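You operate a simulated robot arm through the tools that you are given. There is no shell and no other tool. Be economical: measure what you need, move in short steps, check, and stop when the job is done.

You are at the controls of a simulated robot arm. One attempt, no reset.

Task
Roll the purple marble down to the star pocket, then the teal marble to the other pocket.
Fine: set the gate lever, drop the marble in the hopper and press the yellow button.

It is judged by the outcome, as a careful person would: the job done as asked, and still so three seconds after it is handed in. It fails if anything else is knocked over, pushed out of place, dropped, spilled or broken.

Robot
A 6-joint arm with a two-finger parallel gripper, fixed in place. Base frame: the origin is at the foot of the arm, x ahead of it, y to its left, z up; the work surface is at about z = 0.75. Readings come in m, rad, newtons and seconds.
With the tool pointing down near the work surface it reaches from about 0.3 to 0.74 m from the base axis. Its first joint turns from -1.152 to 1.152 rad. Payload 2.45 kg.
The TCP is the grasp point between the finger pads, 0.024 m short of the fingertips. In the tool frame z runs along the fingers and y along their closing line. The gripper opens to 0.068 m. The fingers are 0.017 m wide and 0.01 m thick; the gripper's body (0.04 by 0.07 m) begins 0.041 m behind the TCP.
Orientation is that of the tool frame in the base frame, as [roll, pitch, yaw] about the fixed x, y, z axes, in that order (R = Rz(yaw) Ry(pitch) Rx(roll)). With the fingers straight down and closing along the base's y, the tool's x points along the base's -x, its y along +y and its z along -z.

Tools
- The arm moves only by the tool drive_tool. Its arguments are lists of equal length, an entry for each row: "delta_pos": the shift along the base's x, y, z in m, a list of three; "turn": the turn, a rotation vector about the base's x, y, z in rad, a list of three; "gripper": the finger opening in m, from 0 to 0.068. In form: {"delta_pos": [[dx, dy, dz], ...], "turn": [[rx, ry, rz], ...], "gripper": [gripper, ...]}. A call has 1 to 10 rows; each row shifts and turns the commanded pose from where the row before left it. Each row takes 0.2 s and may step no farther than 0.05 m and 0.15 rad from the row before; otherwise, or with a gripper value out of range, the whole call is refused. A pose out of reach is approached as far as the arm can. The call stops where the force on the tool passes 80 N (or 10 N more than at its start, if that is more) or the arm is blocked; 0.2 s more then pass. Each finger travels about 0.108 m/s and halts on what it meets, pressing with about 34 N; the grip force reading is that of the motor and also rises with nothing between the fingers. The clock runs only during rows and for 0.2 s after the last one: add rows that do not move to give the fingers time. It gives the time, the measured TCP pose, the force on the tool (base axes), the opening and the grip force at its end, in the units of the frame above (readings bear some noise), with the torque about the TCP (base axes, N m) and any sound that the robot's microphone picked up.
- Cameras (640 x 400 px; columns grow to the right, rows downward): "scene" is fixed at [0.1367, 0.3948, 1.4683]; the picture's right is [-0.95, -0.30, 0.00], its down [-0.16, 0.50, -0.85] and it looks along [0.26, -0.81, -0.53] (base axes); focal length 344 px, centre (320, 200). "wrist" rides on the gripper at [0.084, 0.011, -0.075] in the tool frame; the picture's right is [-0.13, 0.99, 0.00], its down [-0.60, -0.08, -0.79] and it looks along [-0.79, -0.10, 0.61] (tool axes); focal length 251 px, centre (320, 200). There is no depth. A picture from a camera that has moved, and an enlarged one, comes with that camera's place and axes in the base frame and with its lens.
- snapshot(camera): a new picture of that camera. It takes no simulated time.
- zoom(camera, box): a new picture of the part [left, top, right, bottom] of that camera's present view, enlarged. It takes no simulated time.
- finish_job(): hands the job in; it is judged then, once.

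Work in short steps. Places have to be worked out from the pictures, the camera data and where the tool is seen: move nearer, look again, correct. Check each grasp and each placing, and mend what went wrong. You have 120 turns and 76 pictures in all, those below and enlarged ones among them. Open the gripper and draw the arm clear of the work before you hand the job in, unless the task says otherwise; then end with one line.

The tools are called after "Request:" as name(argument=value, ...) on one line, values as JSON. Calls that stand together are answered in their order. drive_tool: Moves the arm, as the interface text tells. Its arguments: {"type":"object","properties":{"delta_pos":{"type":"array"},"turn":{"type":"array"},"gripper":{"type":"array"}},"required":["delta_pos","turn","gripper"]} The other tools are called the same way: snapshot (camera) takes a picture; zoom (camera, box) takes an enlarged picture of a part of a camera's view; finish_job () hands the job in.

At the start:

```text
t: 0.0
eef_pos: [0.304, -0.3129, 1.1918]
tcp_rot: [-3.139, -0.002, -3.141]
force: [0.1, -0.4, 0.0]
wrist_torque: [-0.02, 0.0, 0.0]
width: 0.0678
finger_force: 0.1
```

scene: 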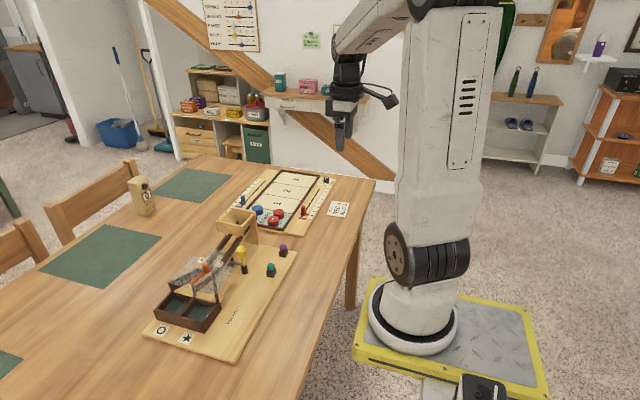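
wrist: 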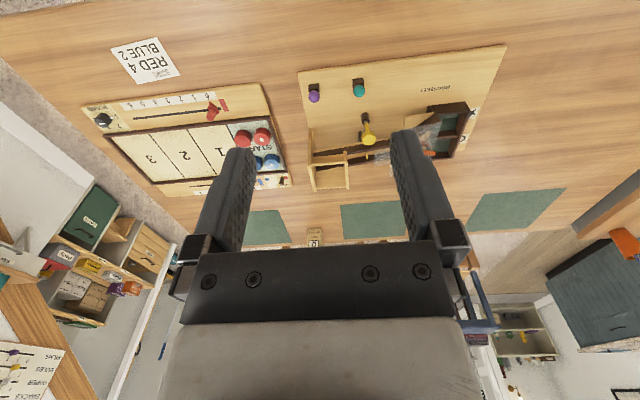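

The toy board lies on the table between the arm and the far side; I zoom in for details on hopper, lever, button and pockets.

Request:
zoom(camera="scene", box=[140, 190, 310, 360])

Request:
zoom(camera="wrist", box=[290, 40, 510, 200])

```text
2.35 times, centred on (225, 275) of scene
camera zoom: at [0.1367, 0.3948, 1.4683], right [-0.95, -0.3, 0.0], down [-0.16, 0.5, -0.85], along [0.26, -0.81, -0.53], focal length 808 px, centre (544, 24)
```

zoom: 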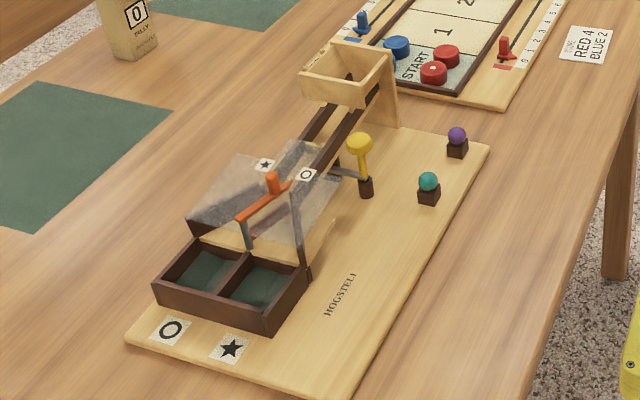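

```text
2.50 times, centred on (400, 120) of wrist
camera zoom: at [0.22, -0.3013, 1.2682], right [0.13, 0.99, 0.0], down [0.6, -0.08, 0.79], along [0.79, -0.1, -0.61], focal length 629 px, centre (120, 400)
```

zoom: 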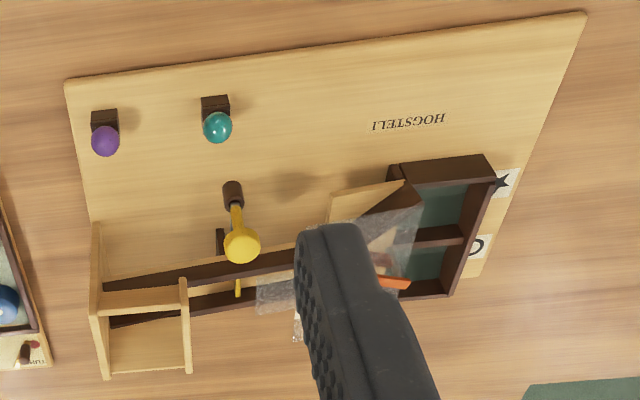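

The marbles sit at about (0.488,-0.34) and (0.489,-0.255), hopper top near (0.63,-0.33,0.875), and the lever near (0.62,-0.14). I move the wrist camera nearer the gate to see it well.

Request:
drive_tool(delta_pos=[[0.0127, 0.027, -0.027], [0.0127, 0.027, -0.027], [0.0127, 0.027, -0.027], [0.0127, 0.027, -0.027], [0.0127, 0.027, -0.027], [0.0127, 0.027, -0.027]], turn=[[0, 0, 0], [0, 0, 0], [0, 0, 0], [0, 0, 0], [0, 0, 0], [0, 0, 0]], gripper=[0.068, 0.068, 0.068, 0.068, 0.068, 0.068])

Request:
snapshot(camera="wrist")

Request:
zoom(camera="scene", box=[150, 235, 250, 345])

```text
t: 1.4
eef_pos: [0.3778, -0.1523, 1.0303]
tcp_rot: [-3.141, 0.0, 3.141]
force: [0.3, -0.1, 0.4]
wrist_torque: [0.0, -0.02, -0.02]
width: 0.068
finger_force: 0.0
```

```text
71 pictures are left
camera wrist: at [0.2954, -0.1391, 1.1063], right [0.13, 0.99, 0.0], down [0.6, -0.08, 0.79], along [0.79, -0.1, -0.61], focal length 251 px, centre (320, 200)
```

wrist: 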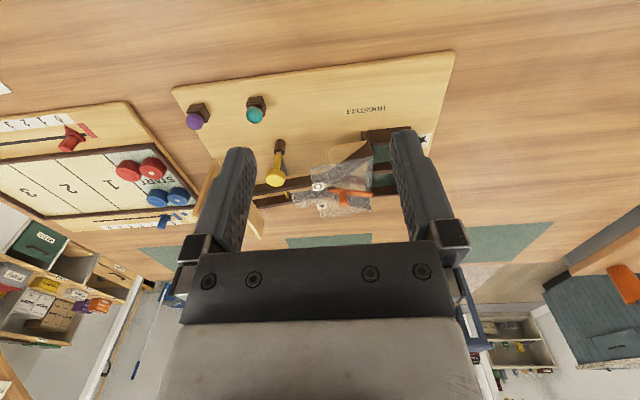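

```text
3.64 times, centred on (200, 290) of scene
camera zoom: at [0.1367, 0.3948, 1.4683], right [-0.95, -0.3, 0.0], down [-0.16, 0.5, -0.85], along [0.26, -0.81, -0.53], focal length 1249 px, centre (756, -127)
```

zoom: 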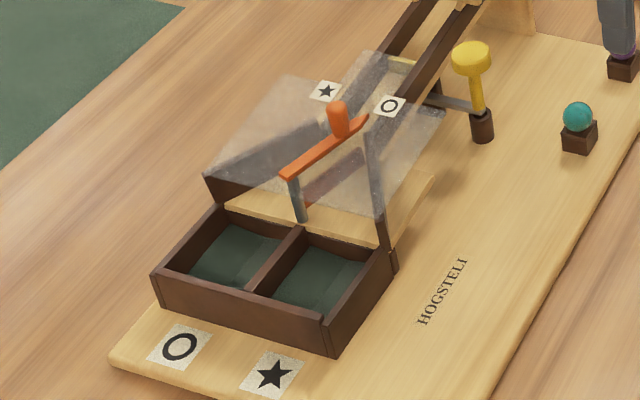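

Request:
zoom(camera="wrist", box=[250, 120, 410, 230])

```text
3.64 times, centred on (330, 175) of wrist
camera zoom: at [0.2954, -0.1391, 1.1063], right [0.13, 0.99, 0.0], down [0.6, -0.08, 0.79], along [0.79, -0.1, -0.61], focal length 914 px, centre (284, 291)
```

zoom: 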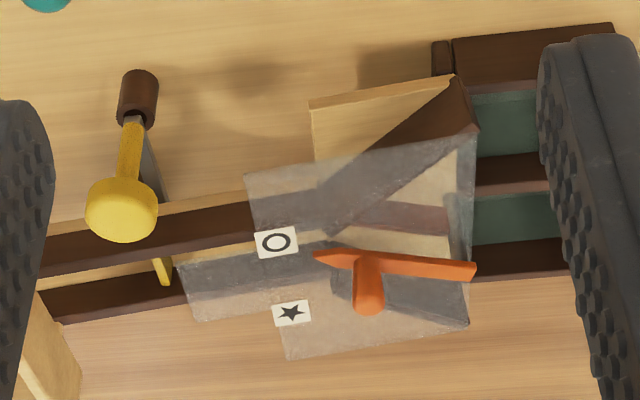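

The lever pivots at the pocket end (~(0.63,-0.097)) and currently points to circle; its knob is at about (0.616,-0.142,0.857). I'll close the fingers and hover just on the robot side of the knob.

Request:
drive_tool(delta_pos=[[0.04, 0.002, -0.015], [0.04, 0.002, -0.015], [0.04, 0.002, -0.015], [0.04, 0.002, -0.015], [0.04, 0.002, -0.02], [0.005, 0, -0.02], [0, 0, 0]], turn=[[0, 0, 0], [0, 0, 0], [0, 0, 0], [0, 0, 0], [0, 0, 0], [0, 0, 0], [0, 0, 0]], gripper=[0, 0, 0, 0, 0, 0, 0])

Request:
zoom(camera="scene", box=[150, 215, 290, 345])

Request:
snapshot(camera="wrist")

```text
t: 3.0
eef_pos: [0.5842, -0.14, 0.9302]
tcp_rot: [-3.14, -0.001, 3.14]
force: [-0.1, -0.1, 0.3]
wrist_torque: [0.01, -0.01, 0.0]
width: 0.0
finger_force: 23.1
```

```text
3.08 times, centred on (220, 280) of scene
camera zoom: at [0.1367, 0.3948, 1.4683], right [-0.95, -0.3, 0.0], down [-0.16, 0.5, -0.85], along [0.26, -0.81, -0.53], focal length 1057 px, centre (628, -46)
```

zoom: 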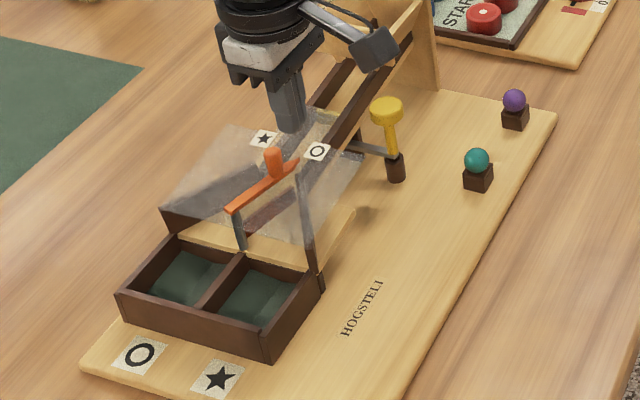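

```text
67 pictures are left
camera wrist: at [0.5026, -0.1289, 1.0069], right [0.13, 0.99, 0.0], down [0.6, -0.08, 0.79], along [0.79, -0.1, -0.61], focal length 251 px, centre (320, 200)
```

wrist: 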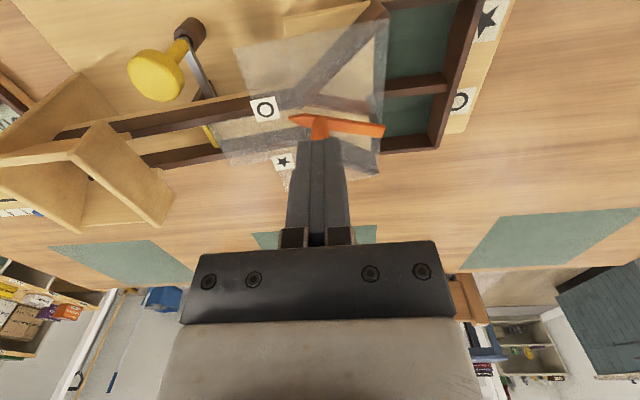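

The hover matches: the fingers are just robot-side of the knob. I descend and check before pushing.

Request:
drive_tool(delta_pos=[[0, -0.002, -0.027], [0, 0, -0.027], [0, 0, 0]], turn=[[0, 0, 0], [0, 0, 0], [0, 0, 0]], gripper=[0, 0, 0])

Request:
zoom(camera="wrist", box=[220, 40, 420, 200])

Request:
zoom(camera="scene", box=[170, 235, 250, 305])

```text
t: 3.8
eef_pos: [0.587, -0.1417, 0.8762]
tcp_rot: [-3.139, 0.0, 3.141]
force: [0.4, 0.2, 0.2]
wrist_torque: [0.0, -0.01, -0.01]
width: 0.0
finger_force: 24.0
```

```text
2.50 times, centred on (320, 120) of wrist
camera zoom: at [0.5019, -0.1308, 0.9522], right [0.13, 0.99, 0.0], down [0.6, -0.08, 0.79], along [0.79, -0.1, -0.61], focal length 629 px, centre (320, 400)
```

zoom: 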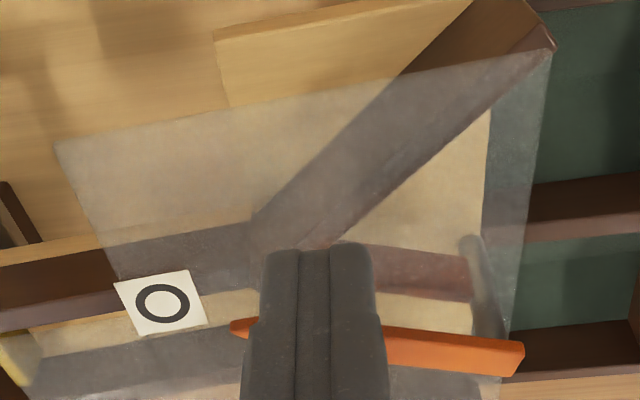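

```text
5.71 times, centred on (210, 270) of scene
camera zoom: at [0.1367, 0.3948, 1.4683], right [-0.95, -0.3, 0.0], down [-0.16, 0.5, -0.85], along [0.26, -0.81, -0.53], focal length 1963 px, centre (949, -200)
```

zoom: 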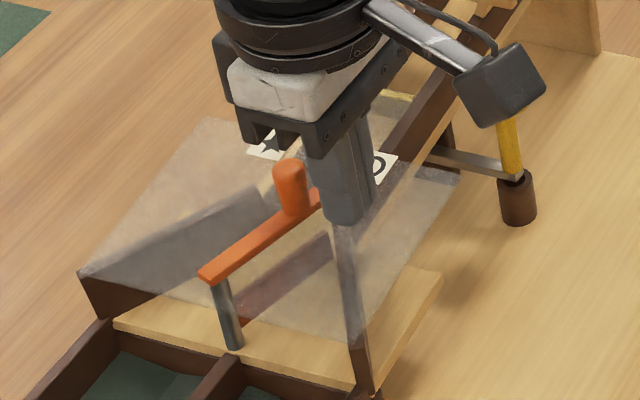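

Fingers are beside the knob at the right height. I push +x in small steps toward the star side.

Request:
drive_tool(delta_pos=[[0.01, 0, 0], [0.01, 0, 0], [0.01, 0, 0], [0.01, 0, 0], [0, 0, 0]], turn=[[0, 0, 0], [0, 0, 0], [0, 0, 0], [0, 0, 0], [0, 0, 0]], gripper=[0, 0, 0, 0, 0])

Request:
zoom(camera="scene", box=[170, 235, 250, 305])

```text
t: 5.0
eef_pos: [0.6246, -0.142, 0.8756]
tcp_rot: [-3.14, 0.0, 3.141]
force: [0.6, -0.1, 0.1]
wrist_torque: [0.0, 0.05, 0.0]
width: 0.0
finger_force: 23.5
```

```text
5.71 times, centred on (210, 270) of scene
camera zoom: at [0.1367, 0.3948, 1.4683], right [-0.95, -0.3, 0.0], down [-0.16, 0.5, -0.85], along [0.26, -0.81, -0.53], focal length 1963 px, centre (949, -200)
```

zoom: 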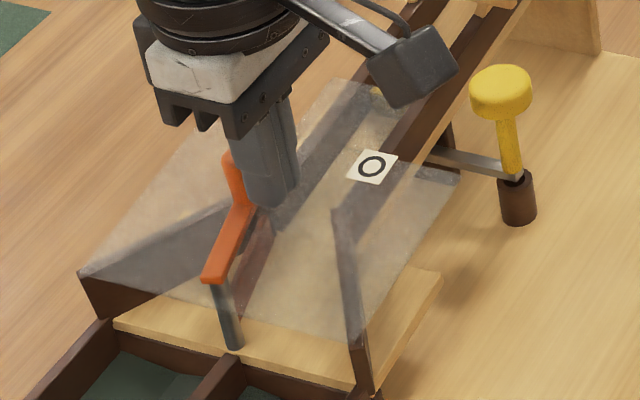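

The lever swung; I nudge further until it meets its stop, watching the force.

Request:
drive_tool(delta_pos=[[0.004, 0, 0], [0.004, 0, 0], [0, 0, 0]], turn=[[0, 0, 0], [0, 0, 0], [0, 0, 0]], gripper=[0, 0, 0])

Request:
zoom(camera="scene", box=[170, 235, 250, 305])

```text
t: 5.8
eef_pos: [0.627, -0.1416, 0.8737]
tcp_rot: [3.14, -0.012, -3.141]
force: [-30.6, -0.7, 7.1]
wrist_torque: [-0.02, 0.18, -0.04]
width: 0.0
finger_force: 24.0
```

```text
5.71 times, centred on (210, 270) of scene
camera zoom: at [0.1358, 0.3948, 1.4684], right [-0.95, -0.3, 0.0], down [-0.16, 0.5, -0.85], along [0.26, -0.81, -0.53], focal length 1963 px, centre (949, -200)
```

zoom: 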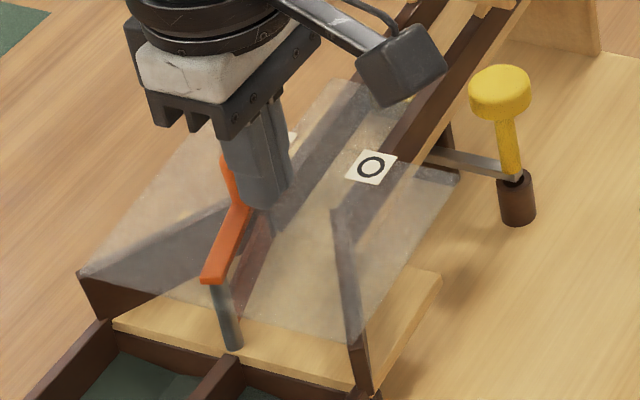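

The lever is at its stop on the star side. I back off, lift and move to above the purple marble, opening the gripper.

Request:
drive_tool(delta_pos=[[-0.02, 0, 0.005], [-0.01, 0, 0.045], [0, 0, 0.045], [-0.025, -0.04, 0], [-0.025, -0.04, 0], [-0.025, -0.04, 0], [-0.025, -0.04, 0], [-0.01, -0.038, -0.02], [0, 0, -0.04], [0, 0, 0]], turn=[[0, 0, 0], [0, 0, 0], [0, 0, 0], [0, 0, 0], [0, 0, 0], [0, 0, 0], [0, 0, 0], [0, 0, 0], [0, 0, 0], [0, 0, 0]], gripper=[0, 0, 0, 0, 0, 0.06, 0.06, 0.06, 0.06, 0.06])

Request:
snapshot(camera="wrist")

Request:
zoom(camera="scene", box=[140, 190, 310, 360])

```text
t: 8.0
eef_pos: [0.4918, -0.3412, 0.9103]
tcp_rot: [-3.141, -0.004, 3.141]
force: [-1.1, 0.0, -0.4]
wrist_torque: [0.0, -0.02, 0.03]
width: 0.0601
finger_force: 0.1
```

```text
62 pictures are left
camera wrist: at [0.4088, -0.3295, 0.9869], right [0.13, 0.99, 0.0], down [0.6, -0.08, 0.79], along [0.79, -0.1, -0.61], focal length 251 px, centre (320, 200)
```

wrist: 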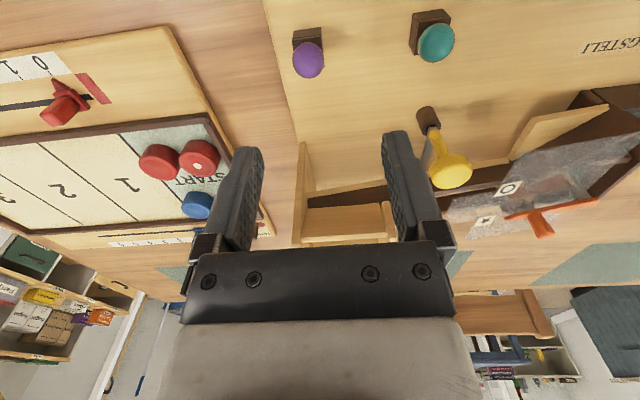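

```text
2.35 times, centred on (225, 275) of scene
camera zoom: at [0.1367, 0.3948, 1.4683], right [-0.95, -0.3, 0.0], down [-0.16, 0.5, -0.85], along [0.26, -0.81, -0.53], focal length 808 px, centre (544, 24)
```

zoom: 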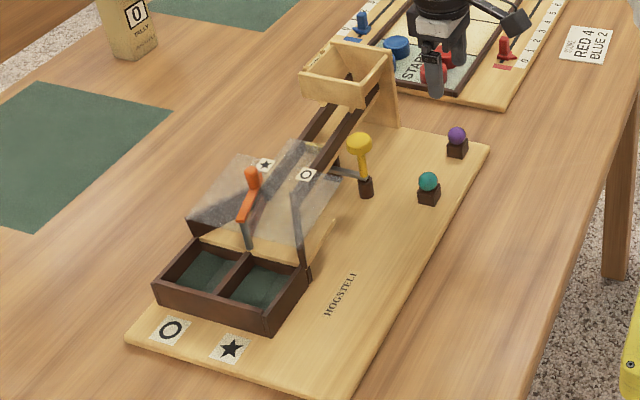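

Lever now points to the star. Marble triangulates to about (0.491,-0.345,0.793); I descend to TCP z≈0.803 with the marble between the open fingers.

Request:
drive_tool(delta_pos=[[0, -0.004, -0.03], [0, 0, -0.03], [0, 0, -0.03], [0, 0, -0.016], [0, 0, 0]], turn=[[0, 0, 0], [0, 0, 0], [0, 0, 0], [0, 0, 0], [0, 0, 0]], gripper=[0.06, 0.06, 0.06, 0.06, 0.06])

Request:
snapshot(camera="wrist")

Request:
zoom(camera="scene", box=[230, 200, 330, 290])

```text
t: 9.2
eef_pos: [0.4925, -0.345, 0.8049]
tcp_rot: [-3.141, 0.001, -3.14]
force: [0.0, 0.9, -0.5]
wrist_torque: [0.02, -0.02, 0.0]
width: 0.0597
finger_force: 0.0
```

```text
60 pictures are left
camera wrist: at [0.409, -0.3339, 0.8812], right [0.13, 0.99, 0.0], down [0.6, -0.08, 0.79], along [0.79, -0.1, -0.61], focal length 251 px, centre (320, 200)
```

wrist: 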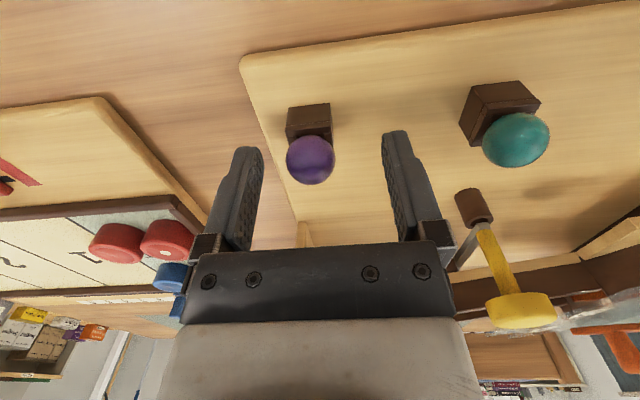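

```text
4.44 times, centred on (280, 245) of scene
camera zoom: at [0.1367, 0.3948, 1.4683], right [-0.95, -0.3, 0.0], down [-0.16, 0.5, -0.85], along [0.26, -0.81, -0.53], focal length 1527 px, centre (498, 0)
```

zoom: 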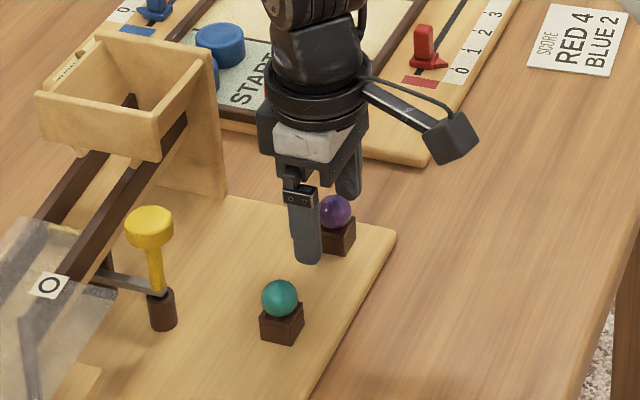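

The marble is between the fingers, slightly to −y. I shift −3 mm, lower 5 mm and close.

Request:
drive_tool(delta_pos=[[0, -0.003, -0.005], [0, 0, 0], [0, 0, 0], [0, 0, 0], [0, 0, 0]], turn=[[0, 0, 0], [0, 0, 0], [0, 0, 0], [0, 0, 0], [0, 0, 0]], gripper=[0.06, 0.035, 0.02, 0.01, 0.01])

Request:
snapshot(camera="wrist")

```text
t: 10.4
eef_pos: [0.4921, -0.3502, 0.8003]
tcp_rot: [-3.137, -0.001, 3.141]
force: [-1.7, -14.7, -3.9]
wrist_torque: [-0.24, -0.01, 0.02]
width: 0.022
finger_force: 34.2
```

```text
58 pictures are left
camera wrist: at [0.4089, -0.3378, 0.8765], right [0.13, 0.99, 0.0], down [0.6, -0.08, 0.79], along [0.79, -0.1, -0.61], focal length 251 px, centre (320, 200)
```

wrist: 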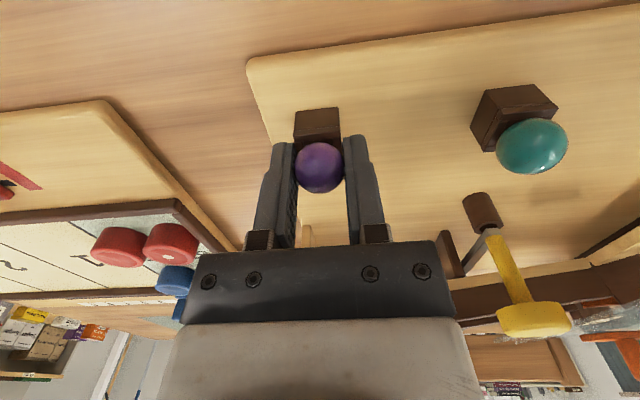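

Marble gripped at 22 mm. There is a sideways force of 15 N, so I relax −2 mm in y and lift gently, watching that only the marble comes.

Request:
drive_tool(delta_pos=[[0, -0.002, 0], [0, 0, 0.005], [0, 0, 0.005]], turn=[[0, 0, 0], [0, 0, 0], [0, 0, 0]], gripper=[0.01, 0.01, 0.01])

Request:
zoom(camera="scene", box=[230, 200, 330, 290])

```text
t: 11.2
eef_pos: [0.492, -0.3488, 0.8095]
tcp_rot: [3.141, -0.003, -3.139]
force: [-0.3, 0.9, -0.7]
wrist_torque: [0.0, 0.03, 0.02]
width: 0.022
finger_force: 34.8
```

```text
4.44 times, centred on (280, 245) of scene
camera zoom: at [0.1367, 0.3948, 1.4683], right [-0.95, -0.3, 0.0], down [-0.16, 0.5, -0.85], along [0.26, -0.81, -0.53], focal length 1527 px, centre (498, 0)
```

zoom: 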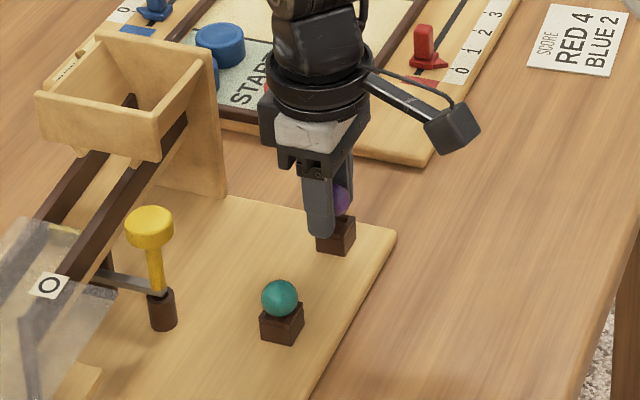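

Only the marble rose; force is near zero. I lift and view the hopper from the side to locate its rim.

Request:
drive_tool(delta_pos=[[0, 0, 0.045], [0, 0, 0.045], [0, 0, 0.045], [0, 0.045, 0.02], [0, 0.045, 0.02], [0, 0, 0]], turn=[[0, 0, 0], [0, 0, 0], [0, 0, 0], [0, 0, 0], [0, 0, 0], [0, 0, 0]], gripper=[0.01, 0.01, 0.01, 0.01, 0.01, 0.01])

Request:
snapshot(camera="wrist")

Request:
zoom(camera="wrist", box=[120, 100, 320, 225])

Request:
zoom(camera="scene", box=[200, 195, 290, 265])

```text
t: 12.6
eef_pos: [0.4929, -0.2597, 0.9846]
tcp_rot: [-3.14, -0.003, 3.141]
force: [0.8, -0.2, -0.5]
wrist_torque: [0.03, 0.01, 0.03]
width: 0.0217
finger_force: 34.2
```

```text
56 pictures are left
camera wrist: at [0.4094, -0.248, 1.0605], right [0.13, 0.99, 0.0], down [0.6, -0.08, 0.79], along [0.79, -0.1, -0.61], focal length 251 px, centre (320, 200)
```

wrist: 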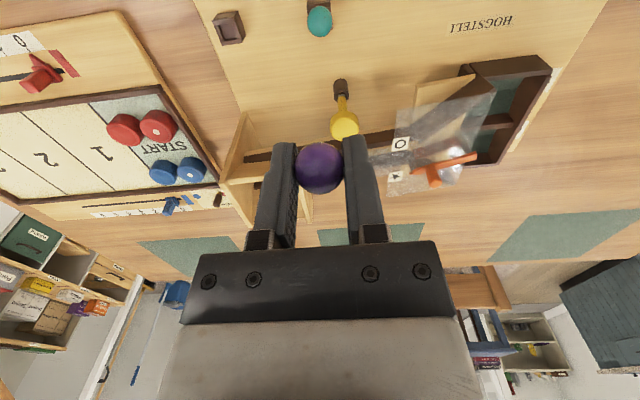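

```text
3.20 times, centred on (220, 162) of wrist
camera zoom: at [0.4094, -0.248, 1.0605], right [0.13, 0.99, 0.0], down [0.6, -0.08, 0.79], along [0.79, -0.1, -0.61], focal length 805 px, centre (640, 320)
```

zoom: 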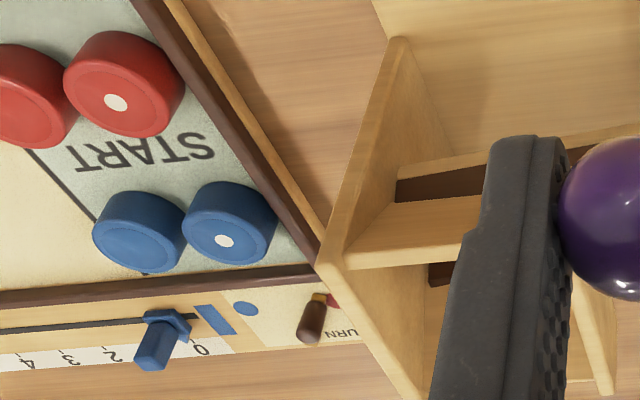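

```text
5.71 times, centred on (245, 230) of scene
camera zoom: at [0.1367, 0.3949, 1.4683], right [-0.95, -0.3, 0.0], down [-0.16, 0.5, -0.85], along [0.26, -0.81, -0.53], focal length 1963 px, centre (749, 29)
```

zoom: 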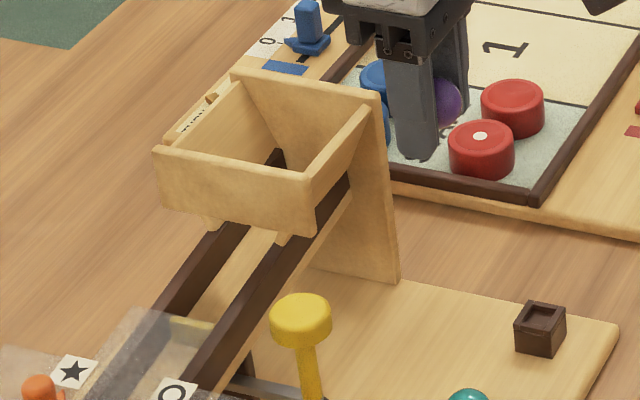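

Rim corners work out to x 0.59–0.675, y −0.373…−0.297, z≈0.884, so hopper centre is (0.632,−0.335). I move above it at z≈0.96 and check.

Request:
drive_tool(delta_pos=[[0.035, -0.019, 0], [0.035, -0.019, 0], [0.035, -0.019, 0], [0.034, -0.018, -0.02], [0, 0, 0]], turn=[[0, 0, 0], [0, 0, 0], [0, 0, 0], [0, 0, 0], [0, 0, 0]], gripper=[0.01, 0.01, 0.01, 0.01, 0.01])

Request:
zoom(camera="scene", box=[200, 195, 290, 265])

Request:
snapshot(camera="wrist")

```text
t: 13.8
eef_pos: [0.6313, -0.3349, 0.9638]
tcp_rot: [-3.142, -0.002, 3.14]
force: [0.2, -0.1, 0.2]
wrist_torque: [-0.01, 0.03, -0.02]
width: 0.0217
finger_force: 33.7
```

```text
5.71 times, centred on (245, 230) of scene
camera zoom: at [0.1367, 0.3948, 1.4683], right [-0.95, -0.3, 0.0], down [-0.16, 0.5, -0.85], along [0.26, -0.81, -0.53], focal length 1963 px, centre (749, 29)
```

zoom: 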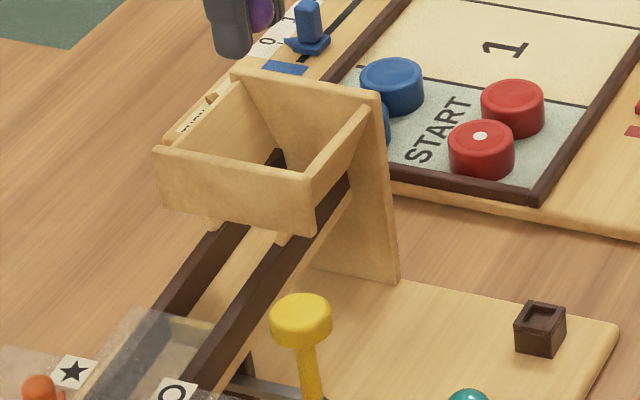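

```text
52 pictures are left
camera wrist: at [0.5487, -0.3233, 1.0402], right [0.13, 0.99, 0.0], down [0.61, -0.08, 0.79], along [0.79, -0.1, -0.61], focal length 251 px, centre (320, 200)
```

wrist: 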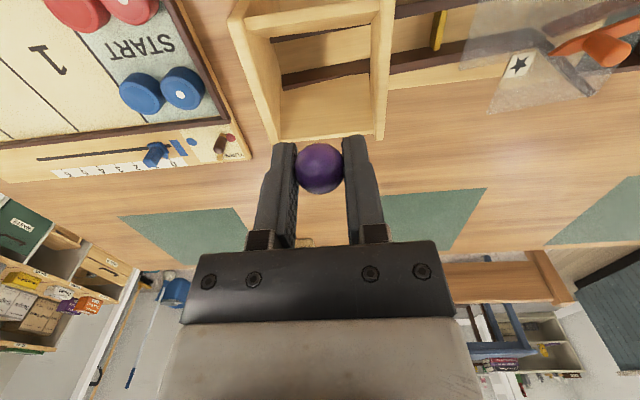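

The wrist view confirms the hopper around (0.632,−0.335), right below the marble. I lower to TCP z≈0.897 (tips just within the rim).

Request:
drive_tool(delta_pos=[[0, 0, -0.03], [0, 0, -0.025], [0, 0, -0.012], [0, 0, 0]], turn=[[0, 0, 0], [0, 0, 0], [0, 0, 0], [0, 0, 0]], gripper=[0.01, 0.01, 0.01, 0.01])

Request:
zoom(camera="scene", box=[200, 195, 290, 265])

Request:
snapshot(camera="wrist")

```text
t: 14.8
eef_pos: [0.6324, -0.3354, 0.8973]
tcp_rot: [-3.139, 0.0, 3.141]
force: [0.6, -0.2, -0.6]
wrist_torque: [0.01, -0.02, 0.02]
width: 0.0218
finger_force: 34.3
```

```text
5.71 times, centred on (245, 230) of scene
camera zoom: at [0.1367, 0.3948, 1.4683], right [-0.95, -0.3, 0.0], down [-0.16, 0.5, -0.85], along [0.26, -0.81, -0.53], focal length 1963 px, centre (749, 29)
```

zoom: 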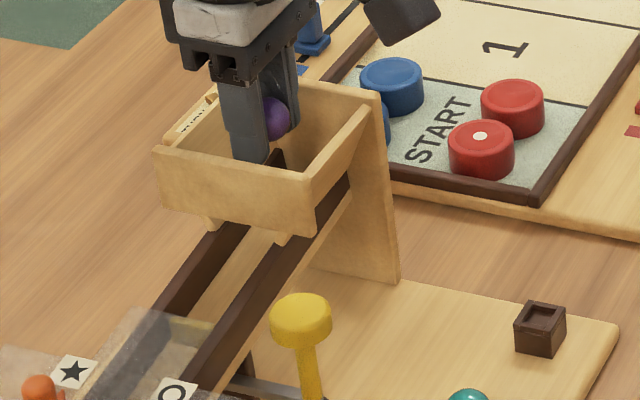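

```text
50 pictures are left
camera wrist: at [0.5485, -0.3231, 0.974], right [0.13, 0.99, 0.0], down [0.6, -0.08, 0.79], along [0.79, -0.1, -0.61], focal length 251 px, centre (320, 200)
```

wrist: 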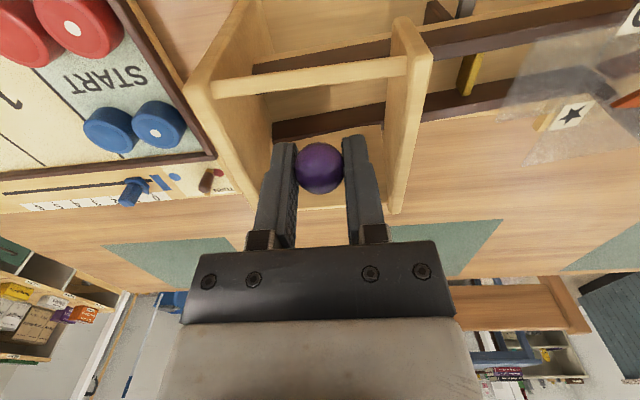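

The marble is within the hopper mouth, clear of walls. I open slightly to release it.

Request:
drive_tool(delta_pos=[[0, 0, 0], [0, 0, 0], [0, 0, 0.03], [0, 0, 0.04], [0, 0, 0.03], [0, 0, 0]], turn=[[0, 0, 0], [0, 0, 0], [0, 0, 0], [0, 0, 0], [0, 0, 0], [0, 0, 0]], gripper=[0.032, 0.032, 0.032, 0.032, 0.032, 0.032])

Request:
zoom(camera="scene", box=[160, 195, 290, 305])

Request:
snapshot(camera="wrist")

```text
t: 16.2
eef_pos: [0.6304, -0.3347, 0.9977]
tcp_rot: [-3.141, -0.002, 3.141]
force: [0.7, 0.2, -0.2]
wrist_torque: [0.01, 0.03, -0.02]
width: 0.032
finger_force: 0.1
```

```text
3.64 times, centred on (225, 250) of scene
camera zoom: at [0.1367, 0.3948, 1.4683], right [-0.95, -0.3, 0.0], down [-0.16, 0.5, -0.85], along [0.26, -0.81, -0.53], focal length 1249 px, centre (666, 18)
```

zoom: 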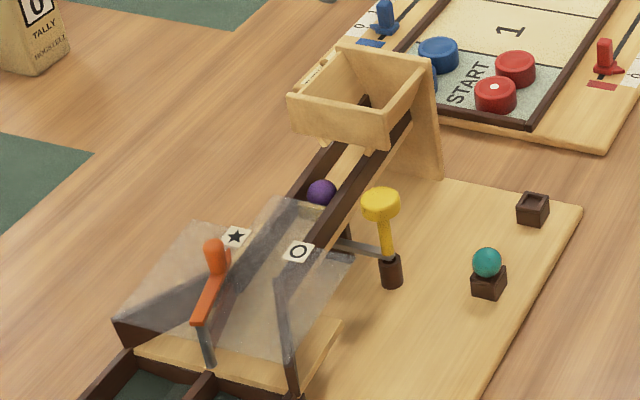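

```text
48 pictures are left
camera wrist: at [0.5479, -0.3229, 1.0749], right [0.13, 0.99, 0.0], down [0.61, -0.08, 0.79], along [0.79, -0.1, -0.61], focal length 251 px, centre (320, 200)
```

wrist: 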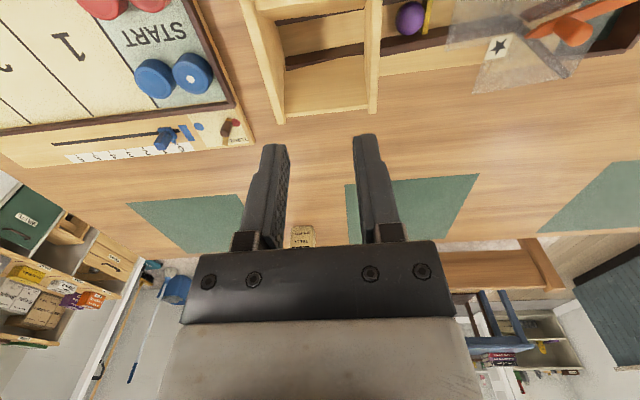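

The purple marble rests against the yellow stop pin in the chute. The button cap is at about (0.569,−0.242), top ≈0.85; I close the fingers and hover above it.

Request:
drive_tool(delta_pos=[[-0.0153, 0.0232, 0], [-0.0153, 0.0232, 0], [-0.0153, 0.0232, -0.03], [-0.0153, 0.0232, -0.045], [0, 0, 0]], turn=[[0, 0, 0], [0, 0, 0], [0, 0, 0], [0, 0, 0], [0, 0, 0]], gripper=[0, 0, 0, 0, 0])

Request:
zoom(camera="scene", box=[190, 205, 290, 285])

Request:
snapshot(camera="wrist")

```text
refused: row 4 steps farther than a row can; nothing moved
```

```text
5.00 times, centred on (240, 245) of scene
camera zoom: at [0.1367, 0.3948, 1.4683], right [-0.95, -0.3, 0.0], down [-0.16, 0.5, -0.85], along [0.26, -0.81, -0.53], focal length 1718 px, centre (720, -25)
```

zoom: 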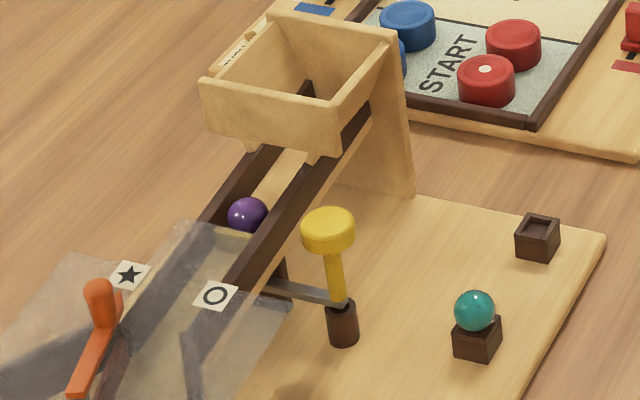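

```text
46 pictures are left
camera wrist: at [0.5479, -0.3229, 1.0749], right [0.13, 0.99, 0.0], down [0.61, -0.08, 0.79], along [0.79, -0.1, -0.61], focal length 251 px, centre (320, 200)
```

wrist: 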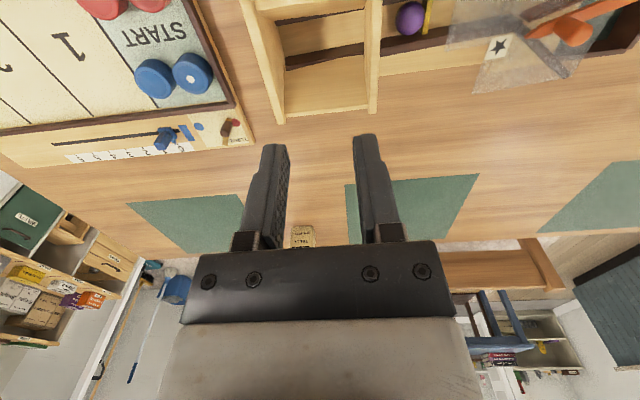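

One row was too long, so nothing moved. I repeat with shorter steps.

Request:
drive_tool(delta_pos=[[-0.0153, 0.0232, 0], [-0.0153, 0.0232, 0], [-0.0153, 0.0232, -0.02], [-0.0153, 0.0232, -0.03], [0, 0, -0.025], [0, 0, 0]], turn=[[0, 0, 0], [0, 0, 0], [0, 0, 0], [0, 0, 0], [0, 0, 0], [0, 0, 0]], gripper=[0, 0, 0, 0, 0, 0])

Request:
zoom(camera="scene", box=[190, 205, 290, 285])

Request:
zoom(camera="wrist", box=[220, 0, 420, 200])

```text
t: 17.6
eef_pos: [0.5701, -0.2415, 0.9226]
tcp_rot: [-3.138, 0.0, -3.142]
force: [0.0, 0.2, -0.4]
wrist_torque: [0.02, -0.01, -0.01]
width: 0.0
finger_force: 23.2
```

```text
5.00 times, centred on (240, 245) of scene
camera zoom: at [0.1367, 0.3948, 1.4683], right [-0.95, -0.3, 0.0], down [-0.16, 0.5, -0.85], along [0.26, -0.81, -0.53], focal length 1718 px, centre (720, -25)
```

zoom: 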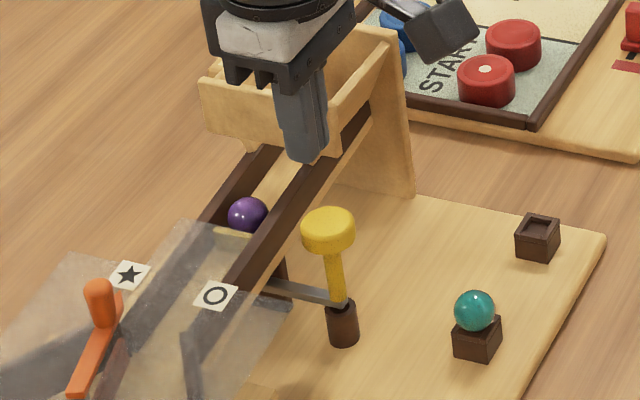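

```text
2.00 times, centred on (320, 100) of wrist
camera zoom: at [0.4871, -0.23, 0.9993], right [0.13, 0.99, 0.0], down [0.6, -0.08, 0.79], along [0.79, -0.1, -0.61], focal length 503 px, centre (320, 400)
```

zoom: 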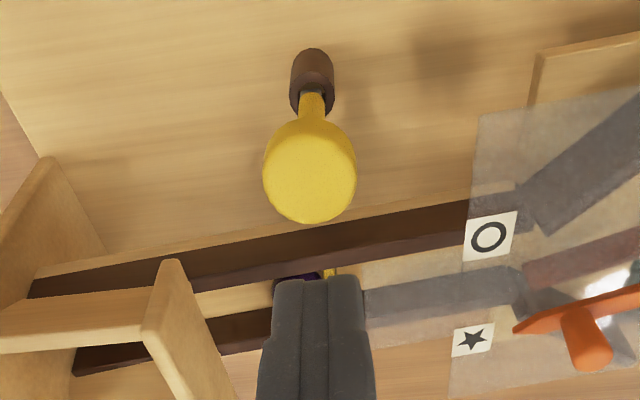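

The tip is directly above the cap (0.569,−0.243, top ≈0.848). I descend to contact and press in small steps.

Request:
drive_tool(delta_pos=[[-0.001, -0.001, -0.03], [0, 0, -0.015], [0, 0, -0.006], [0, 0, -0.004], [0, 0, -0.004], [0, 0, 0]], turn=[[0, 0, 0], [0, 0, 0], [0, 0, 0], [0, 0, 0], [0, 0, 0], [0, 0, 0]], gripper=[0, 0, 0, 0, 0, 0])

Request:
zoom(camera="scene", box=[140, 205, 290, 345])

```text
t: 19.0
eef_pos: [0.5699, -0.2417, 0.8648]
tcp_rot: [-3.139, 0.0, -3.141]
force: [1.2, -1.3, 2.2]
wrist_torque: [-0.01, 0.0, -0.03]
width: 0.0
finger_force: 23.9
```

```text
2.86 times, centred on (215, 275) of scene
camera zoom: at [0.1367, 0.3948, 1.4683], right [-0.95, -0.3, 0.0], down [-0.16, 0.5, -0.85], along [0.26, -0.81, -0.53], focal length 982 px, centre (620, -14)
```

zoom: 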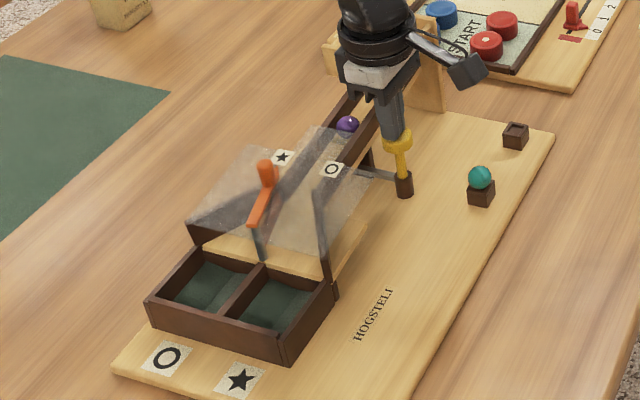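

Contact begins (2 N, spring-like). I keep pressing in 3–4 mm steps.

Request:
drive_tool(delta_pos=[[0, 0, -0.004], [0, 0, -0.004], [0, 0, -0.003], [0, 0, 0]], turn=[[0, 0, 0], [0, 0, 0], [0, 0, 0], [0, 0, 0]], gripper=[0, 0, 0, 0])

Request:
zoom(camera="scene", box=[140, 205, 290, 345])

```text
t: 20.0
eef_pos: [0.5699, -0.2426, 0.8565]
tcp_rot: [-3.14, 0.001, 3.141]
force: [-15.7, 10.0, 46.6]
wrist_torque: [0.15, 0.41, -0.03]
width: 0.0
finger_force: 23.6
heard: click
```

```text
2.86 times, centred on (215, 275) of scene
camera zoom: at [0.1354, 0.3955, 1.4682], right [-0.95, -0.3, 0.0], down [-0.16, 0.5, -0.85], along [0.26, -0.81, -0.53], focal length 982 px, centre (620, -14)
```

zoom: 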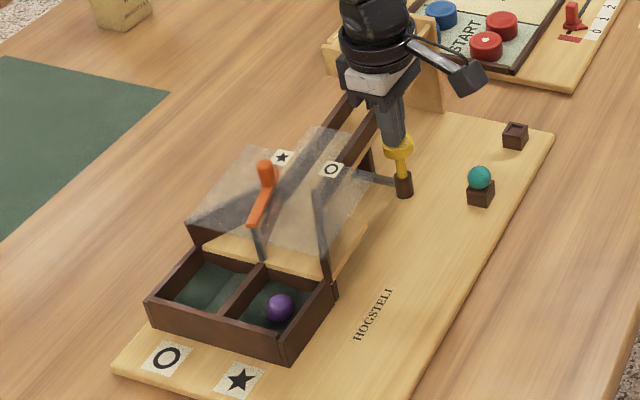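

Click heard and the purple marble lies in the star pocket. I release the button and move to the far (+x) side of the lever knob at height.

Request:
drive_tool(delta_pos=[[0, 0, 0.03], [0, 0, 0.03], [0, 0, 0.03], [0.025, 0.025, 0], [0.025, 0.025, 0], [0.025, 0.025, 0], [0.025, 0.024, 0], [0.005, 0, 0], [0, 0, 0]], turn=[[0, 0, 0], [0, 0, 0], [0, 0, 0], [0, 0, 0], [0, 0, 0], [0, 0, 0], [0, 0, 0], [0, 0, 0], [0, 0, 0]], gripper=[0, 0, 0, 0, 0, 0, 0, 0, 0])

Request:
zoom(camera="scene", box=[150, 205, 290, 335])

Request:
zoom(camera="wrist", box=[220, 0, 420, 200])

```text
t: 22.0
eef_pos: [0.6735, -0.1431, 0.9417]
tcp_rot: [-3.14, -0.002, 3.141]
force: [-0.5, 0.4, 0.9]
wrist_torque: [0.05, 0.04, 0.0]
width: 0.0
finger_force: 24.1
```

```text
3.08 times, centred on (220, 270) of scene
camera zoom: at [0.1367, 0.3948, 1.4683], right [-0.95, -0.3, 0.0], down [-0.16, 0.5, -0.85], along [0.26, -0.81, -0.53], focal length 1057 px, centre (628, -15)
```

zoom: 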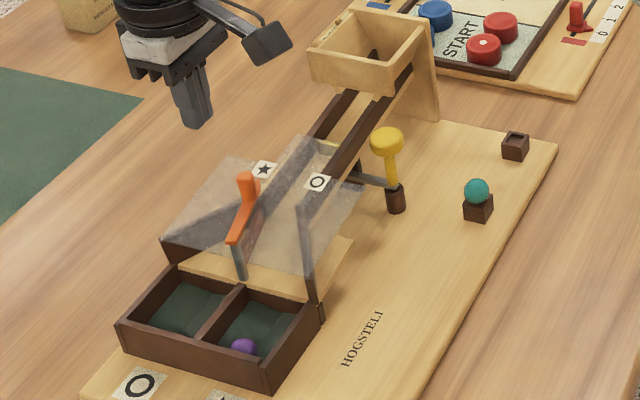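

```text
2.00 times, centred on (320, 100) of wrist
camera zoom: at [0.5906, -0.1318, 1.0187], right [0.13, 0.99, 0.0], down [0.61, -0.08, 0.79], along [0.79, -0.1, -0.61], focal length 503 px, centre (320, 400)
```

zoom: 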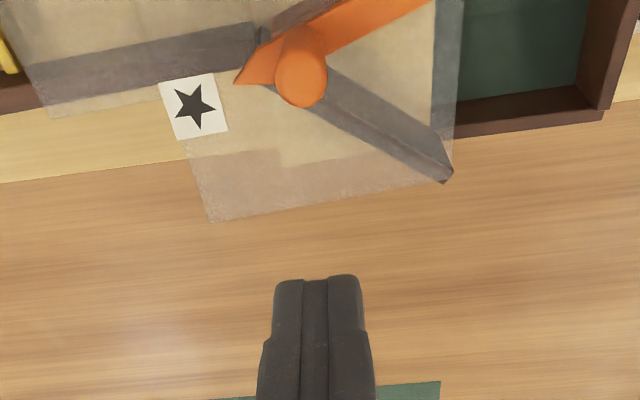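

Knob is at (0.645,−0.143); fingers are clear on the +x side. I descend and push −x toward the circle.

Request:
drive_tool(delta_pos=[[0, 0, -0.035], [0, 0, -0.031], [-0.01, 0, 0], [-0.01, 0, 0], [-0.01, 0, 0], [-0.007, 0, 0], [-0.004, 0, 0], [0, 0, 0]], turn=[[0, 0, 0], [0, 0, 0], [0, 0, 0], [0, 0, 0], [0, 0, 0], [0, 0, 0], [0, 0, 0], [0, 0, 0]], gripper=[0, 0, 0, 0, 0, 0, 0, 0])

Request:
zoom(camera="scene", box=[170, 235, 250, 305])

```text
t: 23.8
eef_pos: [0.6339, -0.144, 0.8778]
tcp_rot: [-3.141, -0.001, 3.141]
force: [0.2, 1.2, 1.0]
wrist_torque: [0.02, -0.04, -0.01]
width: 0.0
finger_force: 23.8
```

```text
5.71 times, centred on (210, 270) of scene
camera zoom: at [0.1367, 0.3948, 1.4683], right [-0.95, -0.3, 0.0], down [-0.16, 0.5, -0.85], along [0.26, -0.81, -0.53], focal length 1963 px, centre (949, -200)
```

zoom: 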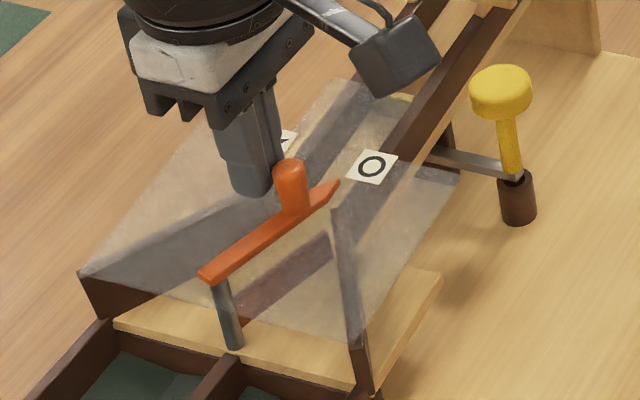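

It is back near the original circle position; I nudge a few mm more to feel the stop.

Request:
drive_tool(delta_pos=[[-0.003, 0, 0], [-0.003, 0, 0], [0, 0, 0]], turn=[[0, 0, 0], [0, 0, 0], [0, 0, 0]], gripper=[0, 0, 0])

```text
t: 24.6
eef_pos: [0.6312, -0.1439, 0.8798]
tcp_rot: [-3.136, 0.013, -3.14]
force: [32.2, 4.6, -5.5]
wrist_torque: [0.06, -0.51, 0.01]
width: 0.0
finger_force: 23.6
```

At its stop. I back off, lift and go above the teal marble with the gripper open.

Request:
drive_tool(delta_pos=[[0.02, 0, 0.003], [0.0, 0, 0.045], [0, 0, 0.045], [-0.038, -0.028, 0], [-0.038, -0.028, 0], [-0.038, -0.028, 0], [-0.038, -0.028, -0.01], [0, 0, -0.045], [0, 0, 0]], turn=[[0, 0, 0], [0, 0, 0], [0, 0, 0], [0, 0, 0], [0, 0, 0], [0, 0, 0], [0, 0, 0], [0, 0, 0], [0, 0, 0]], gripper=[0, 0, 0, 0, 0, 0.05, 0.05, 0.05, 0.05])

Request:
snapshot(camera="wrist")

Request:
zoom(camera="scene", box=[150, 205, 290, 335])

```text
t: 26.6
eef_pos: [0.4955, -0.2558, 0.9148]
tcp_rot: [-3.14, -0.001, -3.141]
force: [0.0, -0.4, -0.6]
wrist_torque: [0.04, 0.0, 0.02]
width: 0.0498
finger_force: 0.1
```

```text
38 pictures are left
camera wrist: at [0.4116, -0.2443, 0.9915], right [0.13, 0.99, 0.0], down [0.6, -0.08, 0.79], along [0.79, -0.1, -0.61], focal length 251 px, centre (320, 200)
```

wrist: 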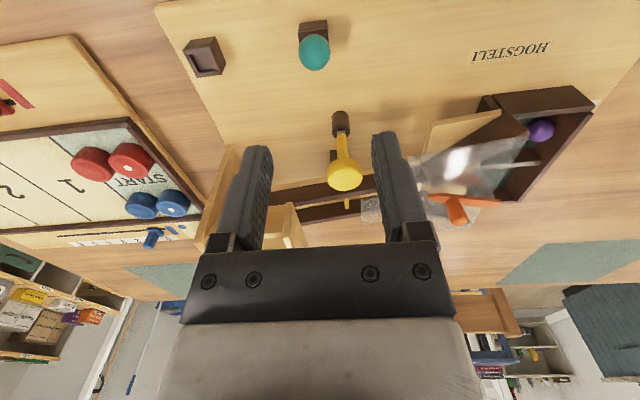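

```text
3.08 times, centred on (220, 270) of scene
camera zoom: at [0.1367, 0.3948, 1.4683], right [-0.95, -0.3, 0.0], down [-0.16, 0.5, -0.85], along [0.26, -0.81, -0.53], focal length 1057 px, centre (628, -15)
```

zoom: 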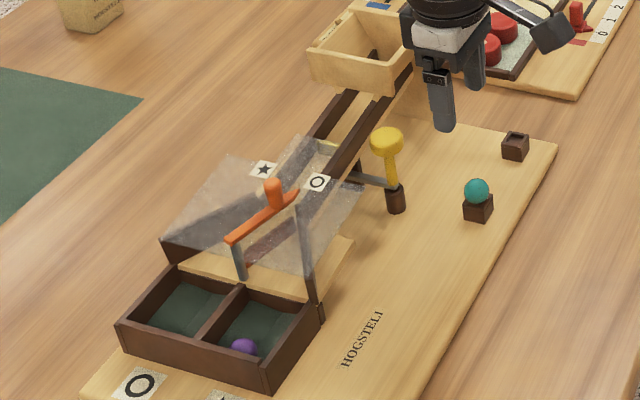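

Lever is on circle; purple stays in star. Teal marble is at about (0.491,−0.259,0.793); I descend with it between the fingers.

Request:
drive_tool(delta_pos=[[-0.004, -0.004, -0.035], [0, 0, -0.035], [0, 0, -0.03], [0, 0, -0.014], [0, 0, 0]], turn=[[0, 0, 0], [0, 0, 0], [0, 0, 0], [0, 0, 0], [0, 0, 0]], gripper=[0.05, 0.05, 0.05, 0.05, 0.05])

Request:
snapshot(camera="wrist")

```text
t: 27.8
eef_pos: [0.4913, -0.2606, 0.8001]
tcp_rot: [-3.14, -0.002, 3.14]
force: [0.2, -0.7, 0.7]
wrist_torque: [0.03, 0.01, 0.01]
width: 0.0496
finger_force: 0.0
```

```text
36 pictures are left
camera wrist: at [0.4079, -0.2488, 0.8771], right [0.13, 0.99, 0.0], down [0.6, -0.08, 0.79], along [0.79, -0.1, -0.61], focal length 251 px, centre (320, 200)
```

wrist: 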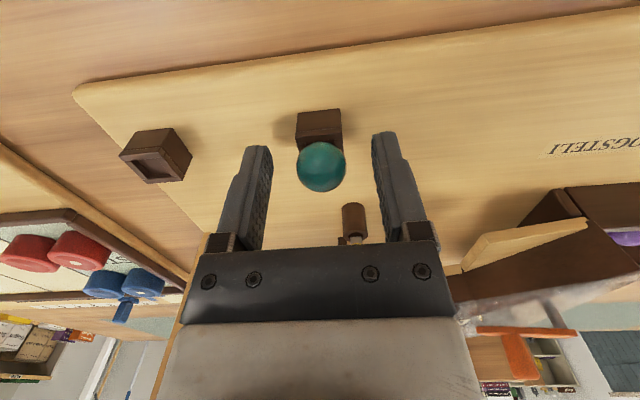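

The teal marble is centred between the pads. I close and lift gently.

Request:
drive_tool(delta_pos=[[0, 0, 0], [0, 0, 0], [0, 0, 0], [0, 0, 0.005], [0, 0, 0.005], [0, 0, 0.01]], turn=[[0, 0, 0], [0, 0, 0], [0, 0, 0], [0, 0, 0], [0, 0, 0], [0, 0, 0]], gripper=[0.03, 0.015, 0.01, 0.01, 0.01, 0.01])

Request:
snapshot(camera="wrist")

```text
t: 29.2
eef_pos: [0.4901, -0.2616, 0.8202]
tcp_rot: [-3.141, -0.002, -3.141]
force: [0.4, 1.0, -0.2]
wrist_torque: [0.03, 0.0, -0.01]
width: 0.0211
finger_force: 34.0
```

```text
35 pictures are left
camera wrist: at [0.4075, -0.2488, 0.8973], right [0.13, 0.99, 0.0], down [0.6, -0.08, 0.79], along [0.79, -0.1, -0.61], focal length 251 px, centre (320, 200)
```

wrist: 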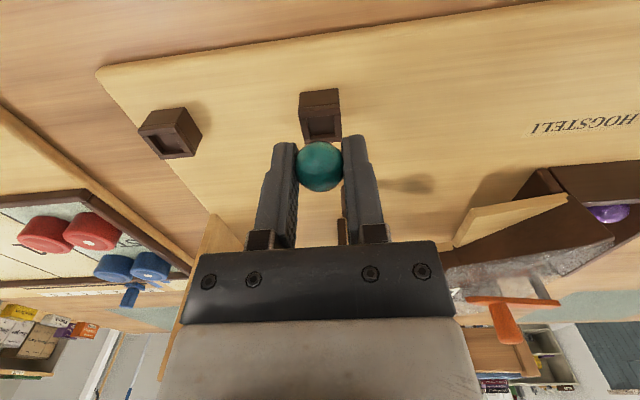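

Teal is held clear of its stand. I lift to z≈0.97 and move above the hopper centre as before.

Request:
drive_tool(delta_pos=[[0, 0, 0.045], [0, 0, 0.045], [0, 0, 0.045], [0, 0, 0.02], [0.036, -0.0185, 0], [0.036, -0.0185, 0], [0.036, -0.0185, 0], [0.034, -0.0185, -0.015], [0, 0, 0]], turn=[[0, 0, 0], [0, 0, 0], [0, 0, 0], [0, 0, 0], [0, 0, 0], [0, 0, 0], [0, 0, 0], [0, 0, 0], [0, 0, 0]], gripper=[0.01, 0.01, 0.01, 0.01, 0.01, 0.01, 0.01, 0.01, 0.01])

Request:
snapshot(camera="wrist")

```text
t: 31.2
eef_pos: [0.6339, -0.3349, 0.9609]
tcp_rot: [-3.141, -0.002, 3.14]
force: [1.1, -0.3, 0.3]
wrist_torque: [-0.01, -0.02, 0.02]
width: 0.0211
finger_force: 33.2
```

```text
34 pictures are left
camera wrist: at [0.5509, -0.3229, 1.0369], right [0.13, 0.99, 0.0], down [0.61, -0.08, 0.79], along [0.79, -0.1, -0.61], focal length 251 px, centre (320, 200)
```

wrist: 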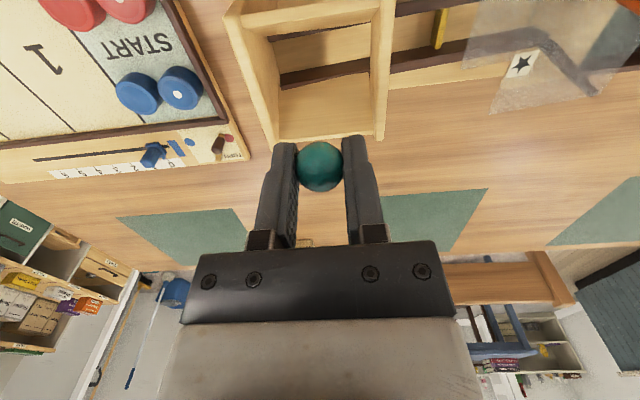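

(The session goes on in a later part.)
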